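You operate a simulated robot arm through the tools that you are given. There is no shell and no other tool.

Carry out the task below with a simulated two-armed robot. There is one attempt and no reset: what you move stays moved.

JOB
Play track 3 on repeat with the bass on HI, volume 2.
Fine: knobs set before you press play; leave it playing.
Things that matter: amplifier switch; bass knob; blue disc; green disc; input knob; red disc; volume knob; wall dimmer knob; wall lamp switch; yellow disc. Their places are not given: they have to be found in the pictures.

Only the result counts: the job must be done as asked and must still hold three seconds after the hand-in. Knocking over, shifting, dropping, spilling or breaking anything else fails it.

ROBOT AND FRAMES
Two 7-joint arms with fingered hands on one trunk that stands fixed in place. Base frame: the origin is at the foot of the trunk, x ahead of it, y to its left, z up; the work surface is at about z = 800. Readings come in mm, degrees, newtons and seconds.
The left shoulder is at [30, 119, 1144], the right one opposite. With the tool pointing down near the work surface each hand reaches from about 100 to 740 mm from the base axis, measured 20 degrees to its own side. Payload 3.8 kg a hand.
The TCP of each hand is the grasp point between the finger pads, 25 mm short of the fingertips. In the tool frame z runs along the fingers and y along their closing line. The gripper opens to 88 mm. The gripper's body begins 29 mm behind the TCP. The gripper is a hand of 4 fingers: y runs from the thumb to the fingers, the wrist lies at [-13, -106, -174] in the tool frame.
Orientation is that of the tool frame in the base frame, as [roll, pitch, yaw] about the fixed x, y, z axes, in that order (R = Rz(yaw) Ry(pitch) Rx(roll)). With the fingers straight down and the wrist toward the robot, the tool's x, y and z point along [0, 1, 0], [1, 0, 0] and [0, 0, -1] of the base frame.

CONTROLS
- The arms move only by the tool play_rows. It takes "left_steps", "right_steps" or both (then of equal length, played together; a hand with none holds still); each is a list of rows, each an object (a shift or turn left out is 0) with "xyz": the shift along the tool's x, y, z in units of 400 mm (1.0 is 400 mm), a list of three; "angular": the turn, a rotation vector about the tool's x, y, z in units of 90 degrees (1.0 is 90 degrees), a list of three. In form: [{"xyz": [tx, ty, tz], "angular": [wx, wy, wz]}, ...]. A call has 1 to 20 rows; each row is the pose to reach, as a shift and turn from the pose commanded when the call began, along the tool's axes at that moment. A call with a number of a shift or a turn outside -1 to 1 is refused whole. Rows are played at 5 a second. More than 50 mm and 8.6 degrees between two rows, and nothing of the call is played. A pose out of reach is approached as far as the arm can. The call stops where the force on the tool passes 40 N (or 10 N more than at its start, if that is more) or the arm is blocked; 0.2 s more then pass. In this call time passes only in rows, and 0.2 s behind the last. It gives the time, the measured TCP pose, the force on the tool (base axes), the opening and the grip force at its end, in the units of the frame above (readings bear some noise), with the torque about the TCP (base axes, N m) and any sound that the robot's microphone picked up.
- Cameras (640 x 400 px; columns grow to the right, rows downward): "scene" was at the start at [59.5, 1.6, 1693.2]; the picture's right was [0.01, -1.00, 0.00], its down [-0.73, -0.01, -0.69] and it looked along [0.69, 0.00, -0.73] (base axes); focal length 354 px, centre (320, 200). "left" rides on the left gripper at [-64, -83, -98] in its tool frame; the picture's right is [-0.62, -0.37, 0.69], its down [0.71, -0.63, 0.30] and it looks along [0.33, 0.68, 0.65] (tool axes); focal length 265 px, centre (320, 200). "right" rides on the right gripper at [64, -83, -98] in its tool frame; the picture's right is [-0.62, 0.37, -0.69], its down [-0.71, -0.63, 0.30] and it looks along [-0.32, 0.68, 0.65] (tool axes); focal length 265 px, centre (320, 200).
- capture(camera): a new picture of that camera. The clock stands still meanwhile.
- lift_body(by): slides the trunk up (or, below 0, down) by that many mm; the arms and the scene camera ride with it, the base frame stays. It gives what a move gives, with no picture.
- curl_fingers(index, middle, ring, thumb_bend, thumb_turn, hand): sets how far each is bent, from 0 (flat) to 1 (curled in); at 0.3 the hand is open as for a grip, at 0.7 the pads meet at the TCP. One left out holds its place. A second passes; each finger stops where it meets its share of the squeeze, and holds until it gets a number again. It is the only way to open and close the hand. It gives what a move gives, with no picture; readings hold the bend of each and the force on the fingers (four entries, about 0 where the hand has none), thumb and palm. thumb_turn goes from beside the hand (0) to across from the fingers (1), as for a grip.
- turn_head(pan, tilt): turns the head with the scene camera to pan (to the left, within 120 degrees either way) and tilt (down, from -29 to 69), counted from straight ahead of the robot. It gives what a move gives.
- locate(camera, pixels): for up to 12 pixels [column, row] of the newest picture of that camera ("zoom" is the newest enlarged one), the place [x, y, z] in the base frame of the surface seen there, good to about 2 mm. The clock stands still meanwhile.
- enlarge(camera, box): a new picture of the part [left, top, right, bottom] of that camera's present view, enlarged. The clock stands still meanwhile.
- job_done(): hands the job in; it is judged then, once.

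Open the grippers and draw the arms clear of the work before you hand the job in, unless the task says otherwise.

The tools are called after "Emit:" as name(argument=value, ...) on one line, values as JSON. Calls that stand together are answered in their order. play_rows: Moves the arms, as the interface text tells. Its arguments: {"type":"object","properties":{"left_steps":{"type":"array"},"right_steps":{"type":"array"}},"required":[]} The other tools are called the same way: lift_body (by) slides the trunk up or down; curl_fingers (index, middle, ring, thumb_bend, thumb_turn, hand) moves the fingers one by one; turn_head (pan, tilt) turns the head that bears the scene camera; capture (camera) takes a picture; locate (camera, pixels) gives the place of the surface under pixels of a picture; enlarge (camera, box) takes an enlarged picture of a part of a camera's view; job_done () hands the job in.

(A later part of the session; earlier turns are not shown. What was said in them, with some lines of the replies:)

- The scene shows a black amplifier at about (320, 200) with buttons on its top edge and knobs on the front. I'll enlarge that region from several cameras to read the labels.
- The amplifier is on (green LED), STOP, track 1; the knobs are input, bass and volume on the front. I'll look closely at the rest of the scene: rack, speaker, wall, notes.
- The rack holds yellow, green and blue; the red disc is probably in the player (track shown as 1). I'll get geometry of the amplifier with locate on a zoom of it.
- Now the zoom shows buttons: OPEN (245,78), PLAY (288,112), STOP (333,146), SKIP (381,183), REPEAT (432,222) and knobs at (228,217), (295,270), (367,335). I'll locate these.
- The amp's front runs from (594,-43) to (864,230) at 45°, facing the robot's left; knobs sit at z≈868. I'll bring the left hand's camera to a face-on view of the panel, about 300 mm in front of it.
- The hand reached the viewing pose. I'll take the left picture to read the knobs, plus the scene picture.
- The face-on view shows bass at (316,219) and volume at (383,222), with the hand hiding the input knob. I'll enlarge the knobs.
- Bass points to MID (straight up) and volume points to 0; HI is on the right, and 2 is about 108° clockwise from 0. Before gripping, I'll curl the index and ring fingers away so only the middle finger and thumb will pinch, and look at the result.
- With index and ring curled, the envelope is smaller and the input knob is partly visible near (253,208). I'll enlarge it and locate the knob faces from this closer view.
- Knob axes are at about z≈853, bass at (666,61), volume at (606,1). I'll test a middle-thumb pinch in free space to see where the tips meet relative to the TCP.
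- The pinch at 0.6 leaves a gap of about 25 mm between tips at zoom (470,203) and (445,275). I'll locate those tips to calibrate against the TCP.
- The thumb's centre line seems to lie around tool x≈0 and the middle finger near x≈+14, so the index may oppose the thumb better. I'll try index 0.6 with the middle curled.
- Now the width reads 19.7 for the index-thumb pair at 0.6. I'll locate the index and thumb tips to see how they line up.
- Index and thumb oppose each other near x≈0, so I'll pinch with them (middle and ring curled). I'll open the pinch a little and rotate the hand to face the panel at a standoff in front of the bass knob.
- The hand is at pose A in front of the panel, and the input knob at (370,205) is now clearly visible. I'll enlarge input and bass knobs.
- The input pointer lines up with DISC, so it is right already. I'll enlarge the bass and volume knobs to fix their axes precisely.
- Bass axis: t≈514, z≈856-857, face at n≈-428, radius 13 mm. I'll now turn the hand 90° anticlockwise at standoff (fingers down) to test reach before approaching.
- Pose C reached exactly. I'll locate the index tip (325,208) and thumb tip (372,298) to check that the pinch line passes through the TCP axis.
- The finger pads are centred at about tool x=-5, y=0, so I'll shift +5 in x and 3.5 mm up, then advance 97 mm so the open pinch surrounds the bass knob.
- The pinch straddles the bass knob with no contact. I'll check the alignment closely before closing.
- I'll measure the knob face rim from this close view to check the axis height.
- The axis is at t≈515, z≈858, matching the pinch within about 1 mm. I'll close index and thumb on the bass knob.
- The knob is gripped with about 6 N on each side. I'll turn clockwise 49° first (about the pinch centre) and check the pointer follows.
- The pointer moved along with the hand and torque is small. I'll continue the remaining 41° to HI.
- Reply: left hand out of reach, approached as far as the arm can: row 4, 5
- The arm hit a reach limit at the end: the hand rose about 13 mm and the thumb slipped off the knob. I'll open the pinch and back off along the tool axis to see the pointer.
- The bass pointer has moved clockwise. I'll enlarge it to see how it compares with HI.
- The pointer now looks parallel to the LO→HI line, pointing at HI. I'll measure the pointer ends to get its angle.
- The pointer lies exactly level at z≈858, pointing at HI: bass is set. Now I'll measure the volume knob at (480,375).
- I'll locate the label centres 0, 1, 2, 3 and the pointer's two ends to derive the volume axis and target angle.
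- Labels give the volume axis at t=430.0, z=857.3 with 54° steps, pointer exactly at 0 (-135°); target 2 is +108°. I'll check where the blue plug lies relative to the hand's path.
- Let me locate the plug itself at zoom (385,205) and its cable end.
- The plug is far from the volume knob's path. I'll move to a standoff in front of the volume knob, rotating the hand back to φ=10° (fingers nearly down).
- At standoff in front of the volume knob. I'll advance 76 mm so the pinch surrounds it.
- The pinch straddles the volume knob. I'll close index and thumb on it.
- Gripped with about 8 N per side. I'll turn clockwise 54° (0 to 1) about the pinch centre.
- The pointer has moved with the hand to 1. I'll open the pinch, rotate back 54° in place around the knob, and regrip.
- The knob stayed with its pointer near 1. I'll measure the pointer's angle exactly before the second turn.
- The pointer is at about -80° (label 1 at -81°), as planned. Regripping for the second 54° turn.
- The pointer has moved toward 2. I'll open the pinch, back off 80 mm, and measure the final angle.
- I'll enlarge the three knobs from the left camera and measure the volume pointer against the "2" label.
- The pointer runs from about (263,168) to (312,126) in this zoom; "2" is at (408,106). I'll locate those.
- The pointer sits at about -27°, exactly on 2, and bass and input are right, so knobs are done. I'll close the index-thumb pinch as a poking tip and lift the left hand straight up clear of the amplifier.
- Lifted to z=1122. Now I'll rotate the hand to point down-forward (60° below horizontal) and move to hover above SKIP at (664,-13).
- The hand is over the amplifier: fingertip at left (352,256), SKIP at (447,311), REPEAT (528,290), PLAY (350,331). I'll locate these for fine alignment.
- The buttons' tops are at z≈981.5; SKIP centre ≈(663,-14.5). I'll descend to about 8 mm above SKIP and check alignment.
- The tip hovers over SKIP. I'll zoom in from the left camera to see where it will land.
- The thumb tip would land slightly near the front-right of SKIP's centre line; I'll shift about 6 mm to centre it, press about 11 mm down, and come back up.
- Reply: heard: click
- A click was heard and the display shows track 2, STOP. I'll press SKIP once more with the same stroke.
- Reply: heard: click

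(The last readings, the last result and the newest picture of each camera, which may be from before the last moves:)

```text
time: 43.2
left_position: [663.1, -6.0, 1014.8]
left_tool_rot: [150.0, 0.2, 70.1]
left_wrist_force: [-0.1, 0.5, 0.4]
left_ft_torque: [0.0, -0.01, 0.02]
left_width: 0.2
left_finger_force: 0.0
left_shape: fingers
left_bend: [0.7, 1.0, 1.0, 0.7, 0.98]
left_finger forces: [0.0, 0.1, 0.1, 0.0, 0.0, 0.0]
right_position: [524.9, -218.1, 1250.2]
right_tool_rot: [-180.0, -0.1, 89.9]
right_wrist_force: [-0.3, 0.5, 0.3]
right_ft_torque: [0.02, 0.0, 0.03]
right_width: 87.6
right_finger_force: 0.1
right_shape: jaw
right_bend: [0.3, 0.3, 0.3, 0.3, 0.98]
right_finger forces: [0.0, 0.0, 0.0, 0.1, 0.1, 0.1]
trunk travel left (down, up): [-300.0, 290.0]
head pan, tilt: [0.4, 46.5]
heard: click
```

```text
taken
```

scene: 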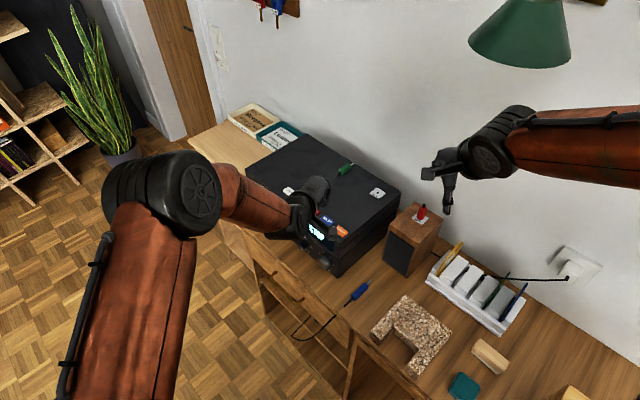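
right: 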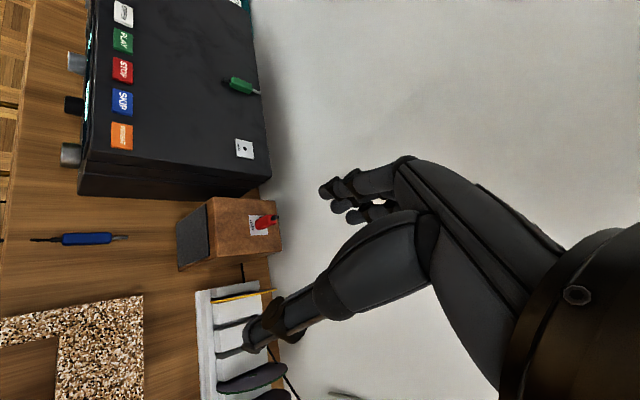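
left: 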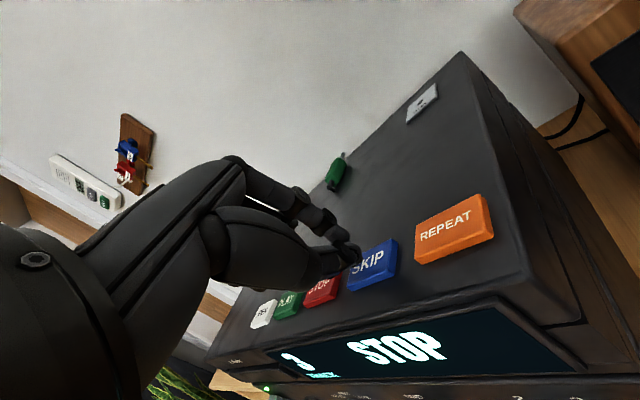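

The display shows track 3. I'll verify with a zoom, then move over REPEAT (36 mm less in x and y).

Emit:
enlarge(camera="left", box=[260, 290, 460, 400])

Emit:
play_rows(left_steps=[{"xyz": [0, 0.0125, -0.0217]}, {"xyz": [-0.0576, -0.0108, -0.0351]}, {"xyz": [-0.1153, -0.0341, -0.0486]}, {"xyz": [-0.1153, -0.0466, -0.0269]}])

Emit:
capture(camera="left")

Emit:
enlarge(camera="left", box=[260, 190, 420, 310])

```text
3.20 times, centred on (360, 345) of left
```

zoom: 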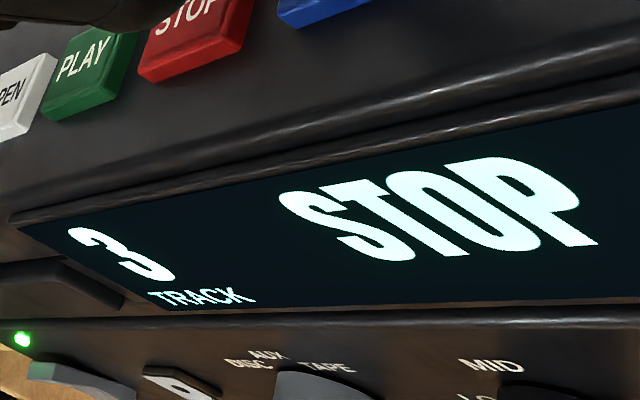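

```text
time: 44.2
left_position: [627.5, -40.8, 1014.7]
left_tool_rot: [150.0, 0.2, 70.1]
left_wrist_force: [-0.7, -0.8, -0.3]
left_ft_torque: [-0.06, 0.0, -0.01]
left_width: 0.0
left_finger_force: 0.1
left_shape: fingers
left_bend: [0.7, 1.0, 1.0, 0.7, 0.98]
left_finger forces: [0.1, 0.0, 0.1, 0.1, 0.1, 0.0]
right_position: [524.9, -217.9, 1249.3]
right_tool_rot: [-180.0, 0.0, 90.1]
right_wrist_force: [-0.8, -0.1, 0.6]
right_ft_torque: [-0.01, -0.01, -0.01]
right_width: 87.9
right_finger_force: 0.1
right_shape: jaw
right_bend: [0.3, 0.3, 0.3, 0.3, 0.98]
right_finger forces: [0.1, 0.0, 0.1, 0.1, 0.0, 0.0]
trunk travel left (down, up): [-300.0, 290.0]
head pan, tilt: [0.4, 46.5]
```

```text
taken
```

left: 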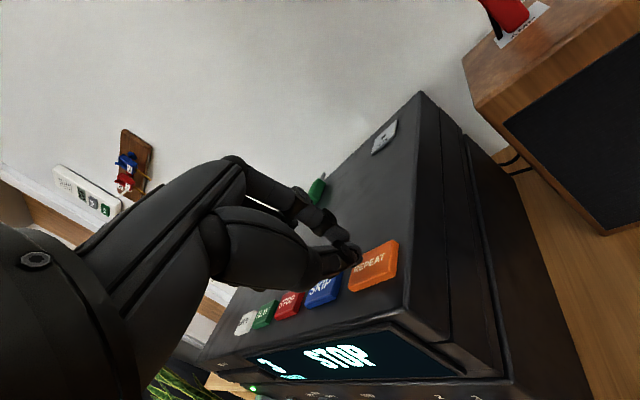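

```text
3.33 times, centred on (340, 250) of left
```

zoom: 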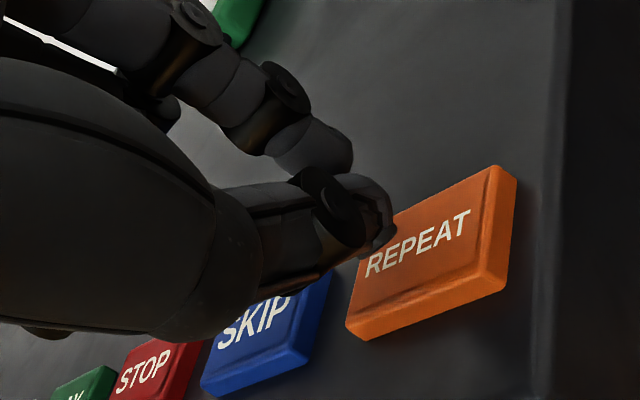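

Track 3 is confirmed. The tip sits over REPEAT in the same relation as it was over SKIP, so I'll press with the same stroke.

Emit:
play_rows(left_steps=[{"xyz": [0, -0.0075, 0.013]}, {"xyz": [0, -0.0125, 0.0217]}, {"xyz": [0, -0.015, 0.026]}, {"xyz": [0, -0.0175, 0.0303]}, {"xyz": [0, -0.0125, 0.0217]}, {"xyz": [0, -0.0075, 0.013]}, {"xyz": [0, 0, 0]}])

Emit:
enlarge(camera="left", box=[200, 220, 480, 400])

Emit:
capture(camera="right")

```text
time: 45.8
left_position: [626.2, -43.2, 1014.9]
left_tool_rot: [150.1, 0.2, 70.1]
left_wrist_force: [0.1, 0.2, -0.5]
left_ft_torque: [0.0, 0.0, 0.0]
left_width: 0.0
left_finger_force: 0.1
left_shape: fingers
left_bend: [0.7, 1.0, 1.0, 0.7, 0.98]
left_finger forces: [0.1, 0.1, 0.1, 0.1, 0.1, 0.1]
right_position: [524.9, -217.3, 1250.1]
right_tool_rot: [-180.0, 0.1, 89.9]
right_wrist_force: [0.8, -0.9, -0.7]
right_ft_torque: [0.01, -0.05, 0.0]
right_width: 87.5
right_finger_force: 0.0
right_shape: jaw
right_bend: [0.3, 0.3, 0.3, 0.3, 0.98]
right_finger forces: [0.0, 0.1, 0.0, 0.1, 0.1, 0.1]
trunk travel left (down, up): [-300.0, 290.0]
head pan, tilt: [0.4, 46.5]
heard: click
```

```text
2.22 times, centred on (340, 310) of left
```

zoom: 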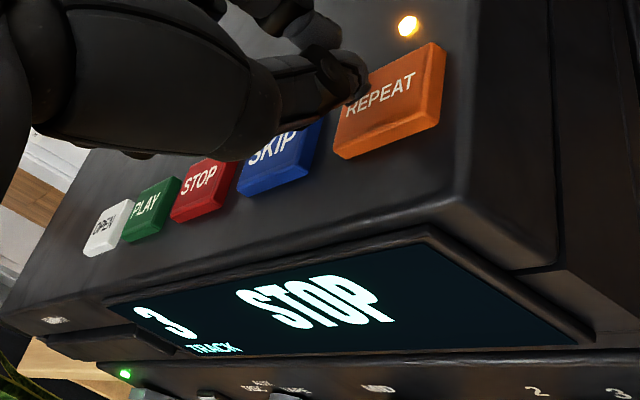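

```text
taken
```

right: 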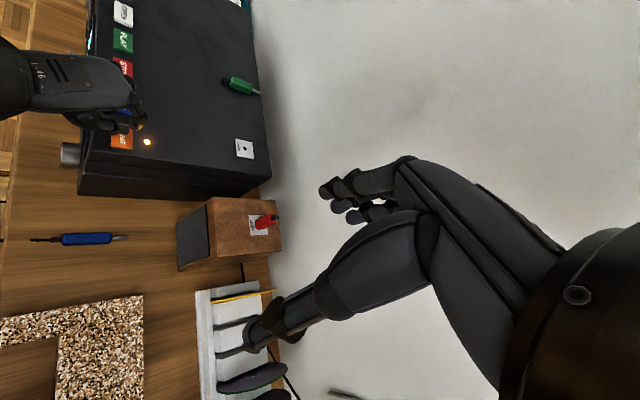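

The REPEAT LED lit amber and the display still shows track 3, STOP. Now I'll rise 25 mm, move to PLAY (+107,+107 mm), and hover.

Emit:
play_rows(left_steps=[{"xyz": [0, 0.0313, -0.0541]}, {"xyz": [0.0857, 0.0657, -0.0342]}, {"xyz": [0.1714, 0.1001, -0.0144]}, {"xyz": [0.2571, 0.1346, 0.0055]}, {"xyz": [0.3428, 0.169, 0.0254]}, {"xyz": [0.3428, 0.1533, 0.0525]}, {"xyz": [0.3428, 0.1377, 0.0795]}])

Emit:
enlarge(camera="left", box=[240, 180, 440, 330])

Emit:
enlarge(camera="scene", box=[250, 150, 370, 250])

```text
time: 47.4
left_position: [735.3, 65.8, 1013.2]
left_tool_rot: [150.0, 0.3, 70.2]
left_wrist_force: [-0.1, 0.5, 0.4]
left_ft_torque: [0.02, -0.02, 0.01]
left_width: 0.0
left_finger_force: 0.0
left_shape: fingers
left_bend: [0.7, 1.0, 1.0, 0.7, 0.98]
left_finger forces: [0.0, 0.0, 0.0, 0.0, 0.0, 0.1]
right_position: [524.4, -216.0, 1250.3]
right_tool_rot: [-180.0, 0.1, 90.0]
right_wrist_force: [0.7, -0.7, -0.4]
right_ft_torque: [0.02, 0.04, 0.02]
right_width: 87.6
right_finger_force: 0.0
right_shape: jaw
right_bend: [0.3, 0.3, 0.3, 0.3, 0.98]
right_finger forces: [0.0, 0.1, 0.1, 0.1, 0.0, 0.1]
trunk travel left (down, up): [-300.0, 290.0]
head pan, tilt: [0.4, 46.5]
```

```text
2.67 times, centred on (340, 255) of left
```

zoom: 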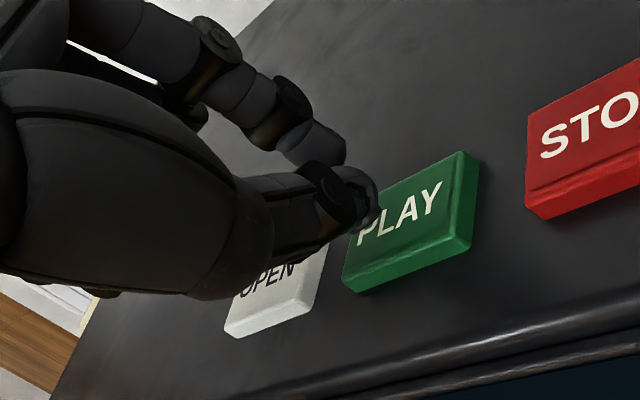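

```text
4.00 times, centred on (310, 200) of scene
```

zoom: 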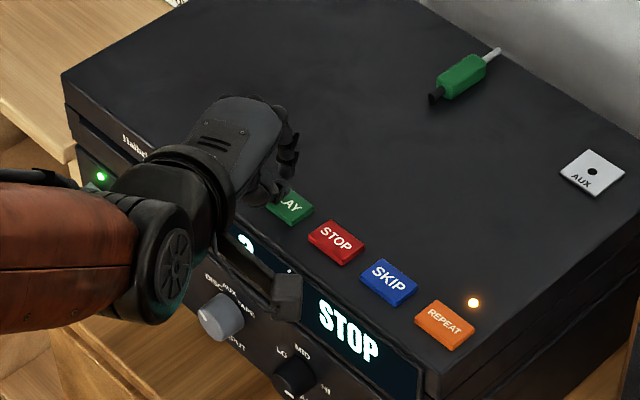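

The tip is over PLAY in the same relation. Before pressing I'll double-check the knobs from the scene camera.

Emit:
enlarge(camera="scene", box=[290, 220, 360, 280])

Emit:
enlarge(camera="scene", box=[270, 205, 340, 255])

```text
6.67 times, centred on (325, 250) of scene
```

zoom: 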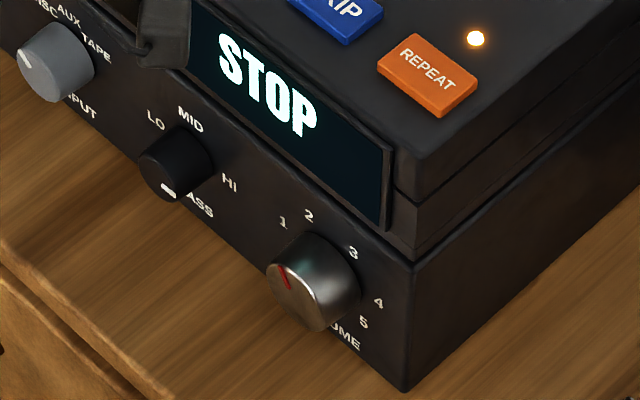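

```text
8.00 times, centred on (305, 230) of scene
```

zoom: 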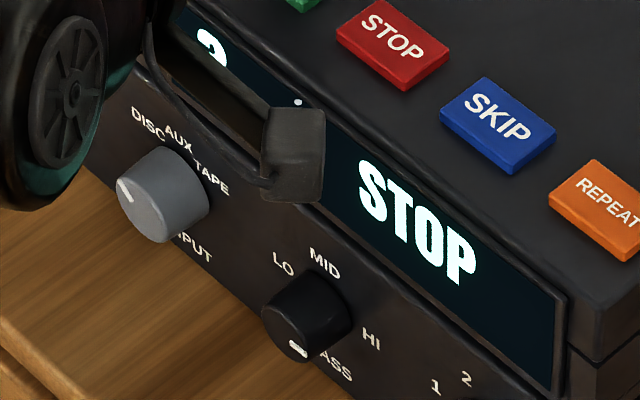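

Input is on DISC, bass points to HI, volume to 2, REPEAT LED on, STOP with track 3. Now I'll press PLAY.

Emit:
play_rows(left_steps=[{"xyz": [0, -0.0075, 0.013]}, {"xyz": [0, -0.0125, 0.0217]}, {"xyz": [0, -0.015, 0.026]}, {"xyz": [0, -0.0175, 0.0303]}, {"xyz": [0, -0.0125, 0.0217]}, {"xyz": [0, -0.0075, 0.013]}, {"xyz": [0, 0, 0]}])

Emit:
capture(camera="left")

Emit:
enlarge(camera="scene", box=[250, 150, 370, 250])

```text
time: 49.0
left_position: [734.1, 64.7, 1013.8]
left_tool_rot: [150.1, 0.2, 70.2]
left_wrist_force: [0.6, 0.1, 0.5]
left_ft_torque: [-0.03, -0.01, -0.01]
left_width: 0.0
left_finger_force: 0.1
left_shape: fingers
left_bend: [0.7, 1.0, 1.0, 0.7, 0.98]
left_finger forces: [0.0, 0.0, 0.0, 0.0, 0.0, 0.0]
right_position: [524.6, -218.5, 1250.0]
right_tool_rot: [179.9, 0.0, 90.0]
right_wrist_force: [0.1, -0.5, 0.8]
right_ft_torque: [-0.01, 0.0, 0.0]
right_width: 87.5
right_finger_force: 0.1
right_shape: jaw
right_bend: [0.3, 0.3, 0.3, 0.3, 0.98]
right_finger forces: [0.0, 0.0, 0.0, 0.1, 0.0, 0.1]
trunk travel left (down, up): [-300.0, 290.0]
head pan, tilt: [0.4, 46.5]
heard: click
```

```text
taken
```

left: 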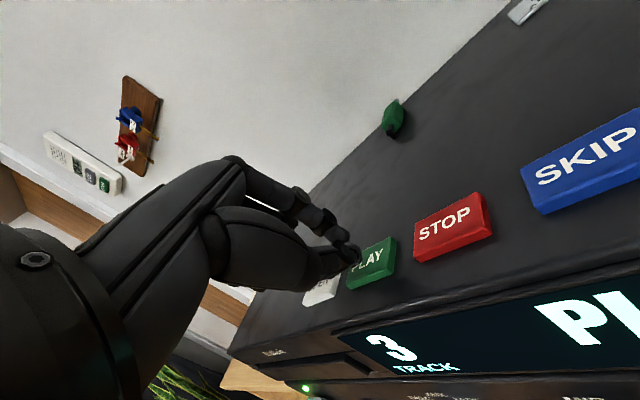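

```text
4.00 times, centred on (310, 200) of scene
```

zoom: 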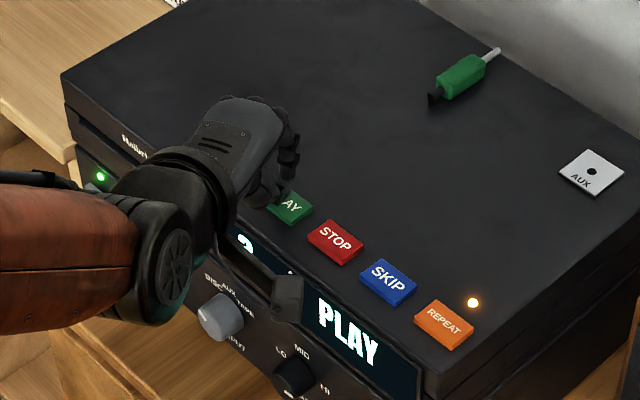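

The display shows PLAY, track 3, with the repeat LED on. I'll lift the left hand clear and draw it back toward the robot's left.

Emit:
play_rows(left_steps=[{"xyz": [0, 0.05, -0.0866]}, {"xyz": [0, 0.1, -0.1732]}, {"xyz": [0, 0.15, -0.2598]}, {"xyz": [0, 0.2, -0.3464]}, {"xyz": [0.015, 0.1089, -0.399]}, {"xyz": [0.03, 0.0178, -0.4517]}, {"xyz": [0.045, -0.0734, -0.5043]}, {"xyz": [0.06, -0.1645, -0.5569]}])

Emit:
curl_fingers(hand="left", index=0.3, middle=0.3, ring=0.3, thumb_bend=0.3)

Emit:
capture(camera="scene")

Emit:
enlarge(camera="scene", box=[240, 150, 440, 290])

```text
time: 50.8
left_position: [581.8, 146.1, 1175.4]
left_tool_rot: [149.9, 0.2, 70.2]
left_wrist_force: [-0.5, 0.5, -0.1]
left_ft_torque: [0.04, -0.01, 0.01]
left_width: 0.0
left_finger_force: 0.0
left_shape: fingers
left_bend: [0.7, 1.0, 1.0, 0.7, 0.98]
left_finger forces: [0.0, 0.0, 0.0, 0.0, 0.0, 0.1]
right_position: [522.8, -217.0, 1251.1]
right_tool_rot: [-179.9, 0.0, 90.0]
right_wrist_force: [-0.3, 0.9, 0.6]
right_ft_torque: [0.0, -0.04, -0.01]
right_width: 87.6
right_finger_force: 0.1
right_shape: jaw
right_bend: [0.3, 0.3, 0.3, 0.3, 0.98]
right_finger forces: [0.0, 0.0, 0.0, 0.1, 0.0, 0.0]
trunk travel left (down, up): [-300.0, 290.0]
head pan, tilt: [0.4, 46.5]
```

```text
time: 51.8
left_position: [583.0, 145.7, 1175.8]
left_tool_rot: [150.0, 0.1, 70.2]
left_wrist_force: [-1.0, 0.5, -0.5]
left_ft_torque: [0.02, 0.02, 0.02]
left_width: 84.4
left_finger_force: 0.2
left_shape: fingers
left_bend: [0.3, 0.3, 0.3, 0.3, 0.98]
left_finger forces: [0.0, 0.0, 0.0, 0.1, 0.1, 0.0]
right_position: [523.7, -216.9, 1250.4]
right_tool_rot: [-179.9, 0.0, 90.0]
right_wrist_force: [0.6, -0.5, 0.1]
right_ft_torque: [0.03, -0.05, -0.01]
right_width: 87.7
right_finger_force: 0.0
right_shape: jaw
right_bend: [0.3, 0.3, 0.3, 0.3, 0.98]
right_finger forces: [0.0, 0.0, 0.1, 0.1, 0.0, 0.1]
trunk travel left (down, up): [-300.0, 290.0]
head pan, tilt: [0.4, 46.5]
```

```text
taken
```

scene: 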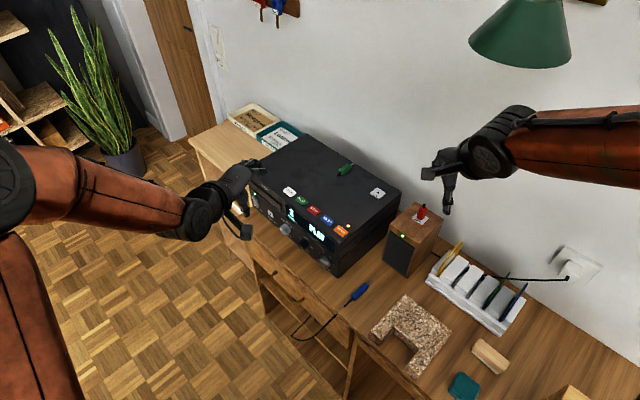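

```text
2.86 times, centred on (340, 220) of scene
```

zoom: 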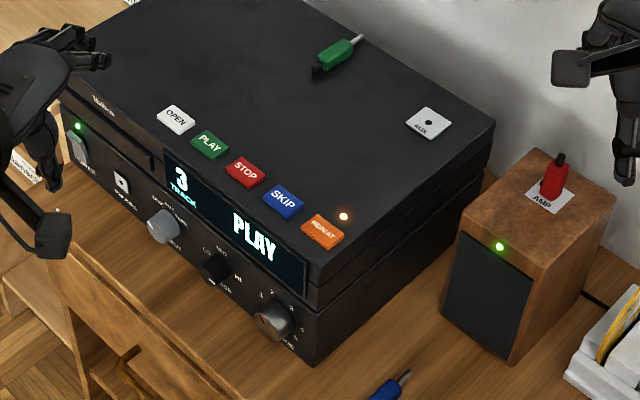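

PLAY is showing on track 3, the repeat LED is lit and the speaker's green LED came on. I'll draw the left arm a bit farther back and do a last check.

Emit:
play_rows(left_steps=[{"xyz": [0.0214, -0.0759, -0.0438]}, {"xyz": [0.0428, -0.1518, -0.0877]}, {"xyz": [0.0641, -0.2276, -0.1315]}, {"xyz": [0.0855, -0.3035, -0.1753]}])

Emit:
capture(camera="scene")

Emit:
enlarge(camera="scene", box=[245, 170, 365, 280])

```text
time: 52.8
left_position: [463.1, 225.6, 1174.9]
left_tool_rot: [150.0, 0.1, 70.1]
left_wrist_force: [-0.1, -0.4, 0.7]
left_ft_torque: [-0.02, -0.01, -0.03]
left_width: 84.3
left_finger_force: 0.1
left_shape: fingers
left_bend: [0.3, 0.3, 0.3, 0.3, 0.98]
left_finger forces: [0.0, 0.1, 0.1, 0.0, 0.0, 0.0]
right_position: [523.1, -216.9, 1251.1]
right_tool_rot: [179.9, -0.1, 90.0]
right_wrist_force: [-0.3, -0.1, 0.1]
right_ft_torque: [0.03, 0.02, 0.0]
right_width: 87.8
right_finger_force: 0.1
right_shape: jaw
right_bend: [0.3, 0.3, 0.3, 0.3, 0.98]
right_finger forces: [0.1, 0.1, 0.0, 0.0, 0.0, 0.0]
trunk travel left (down, up): [-300.0, 290.0]
head pan, tilt: [0.4, 46.5]
```

```text
taken
```

scene: 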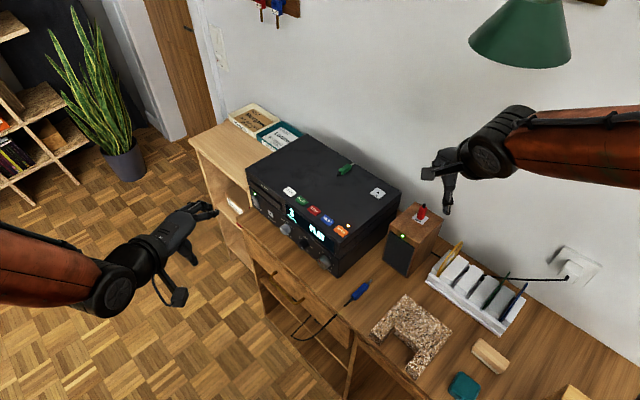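

```text
3.64 times, centred on (305, 225) of scene
```

zoom: 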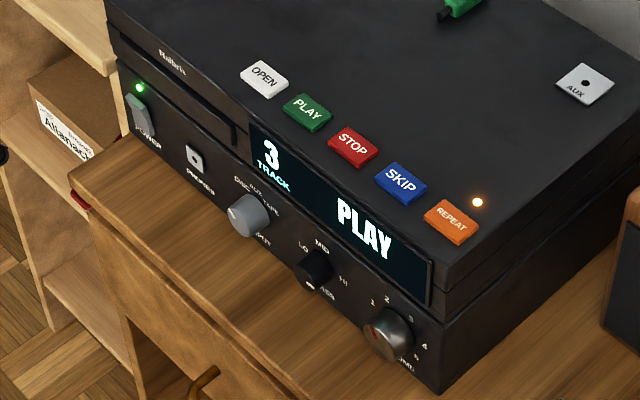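

Everything holds: PLAY, track 3, repeat LED on, input DISC, bass HI, volume 2, arms clear and grippers open. I'm handing the job in.

Emit:
job_done()

```text
The job is handed in.
```

The amplifier is playing track 3 on repeat, with bass on HI and volume on 2. I set both knobs before pressing PLAY.

- **Display and lights:** it shows PLAY on track 3. The REPEAT light is on, and the speaker's green light came on after I pressed PLAY. The only sound reported was the click of the buttons, so playback is judged from the display and lights.
- **Knobs:** I checked the pointers against their labels. Volume sits on 2, bass points at HI, and the input was already on DISC, so I left it.
- **Bass knob slip:** the arm ran out of reach at the end of the turn and the thumb came off the knob. The pointer still measured level with HI afterwards.
- **Discs:** you didn't name a disc, so I left all of them alone. The red one wasn't in the rack and is probably the one playing.

Nothing else was moved. Both hands are open and clear of the desk, and the job is handed in.
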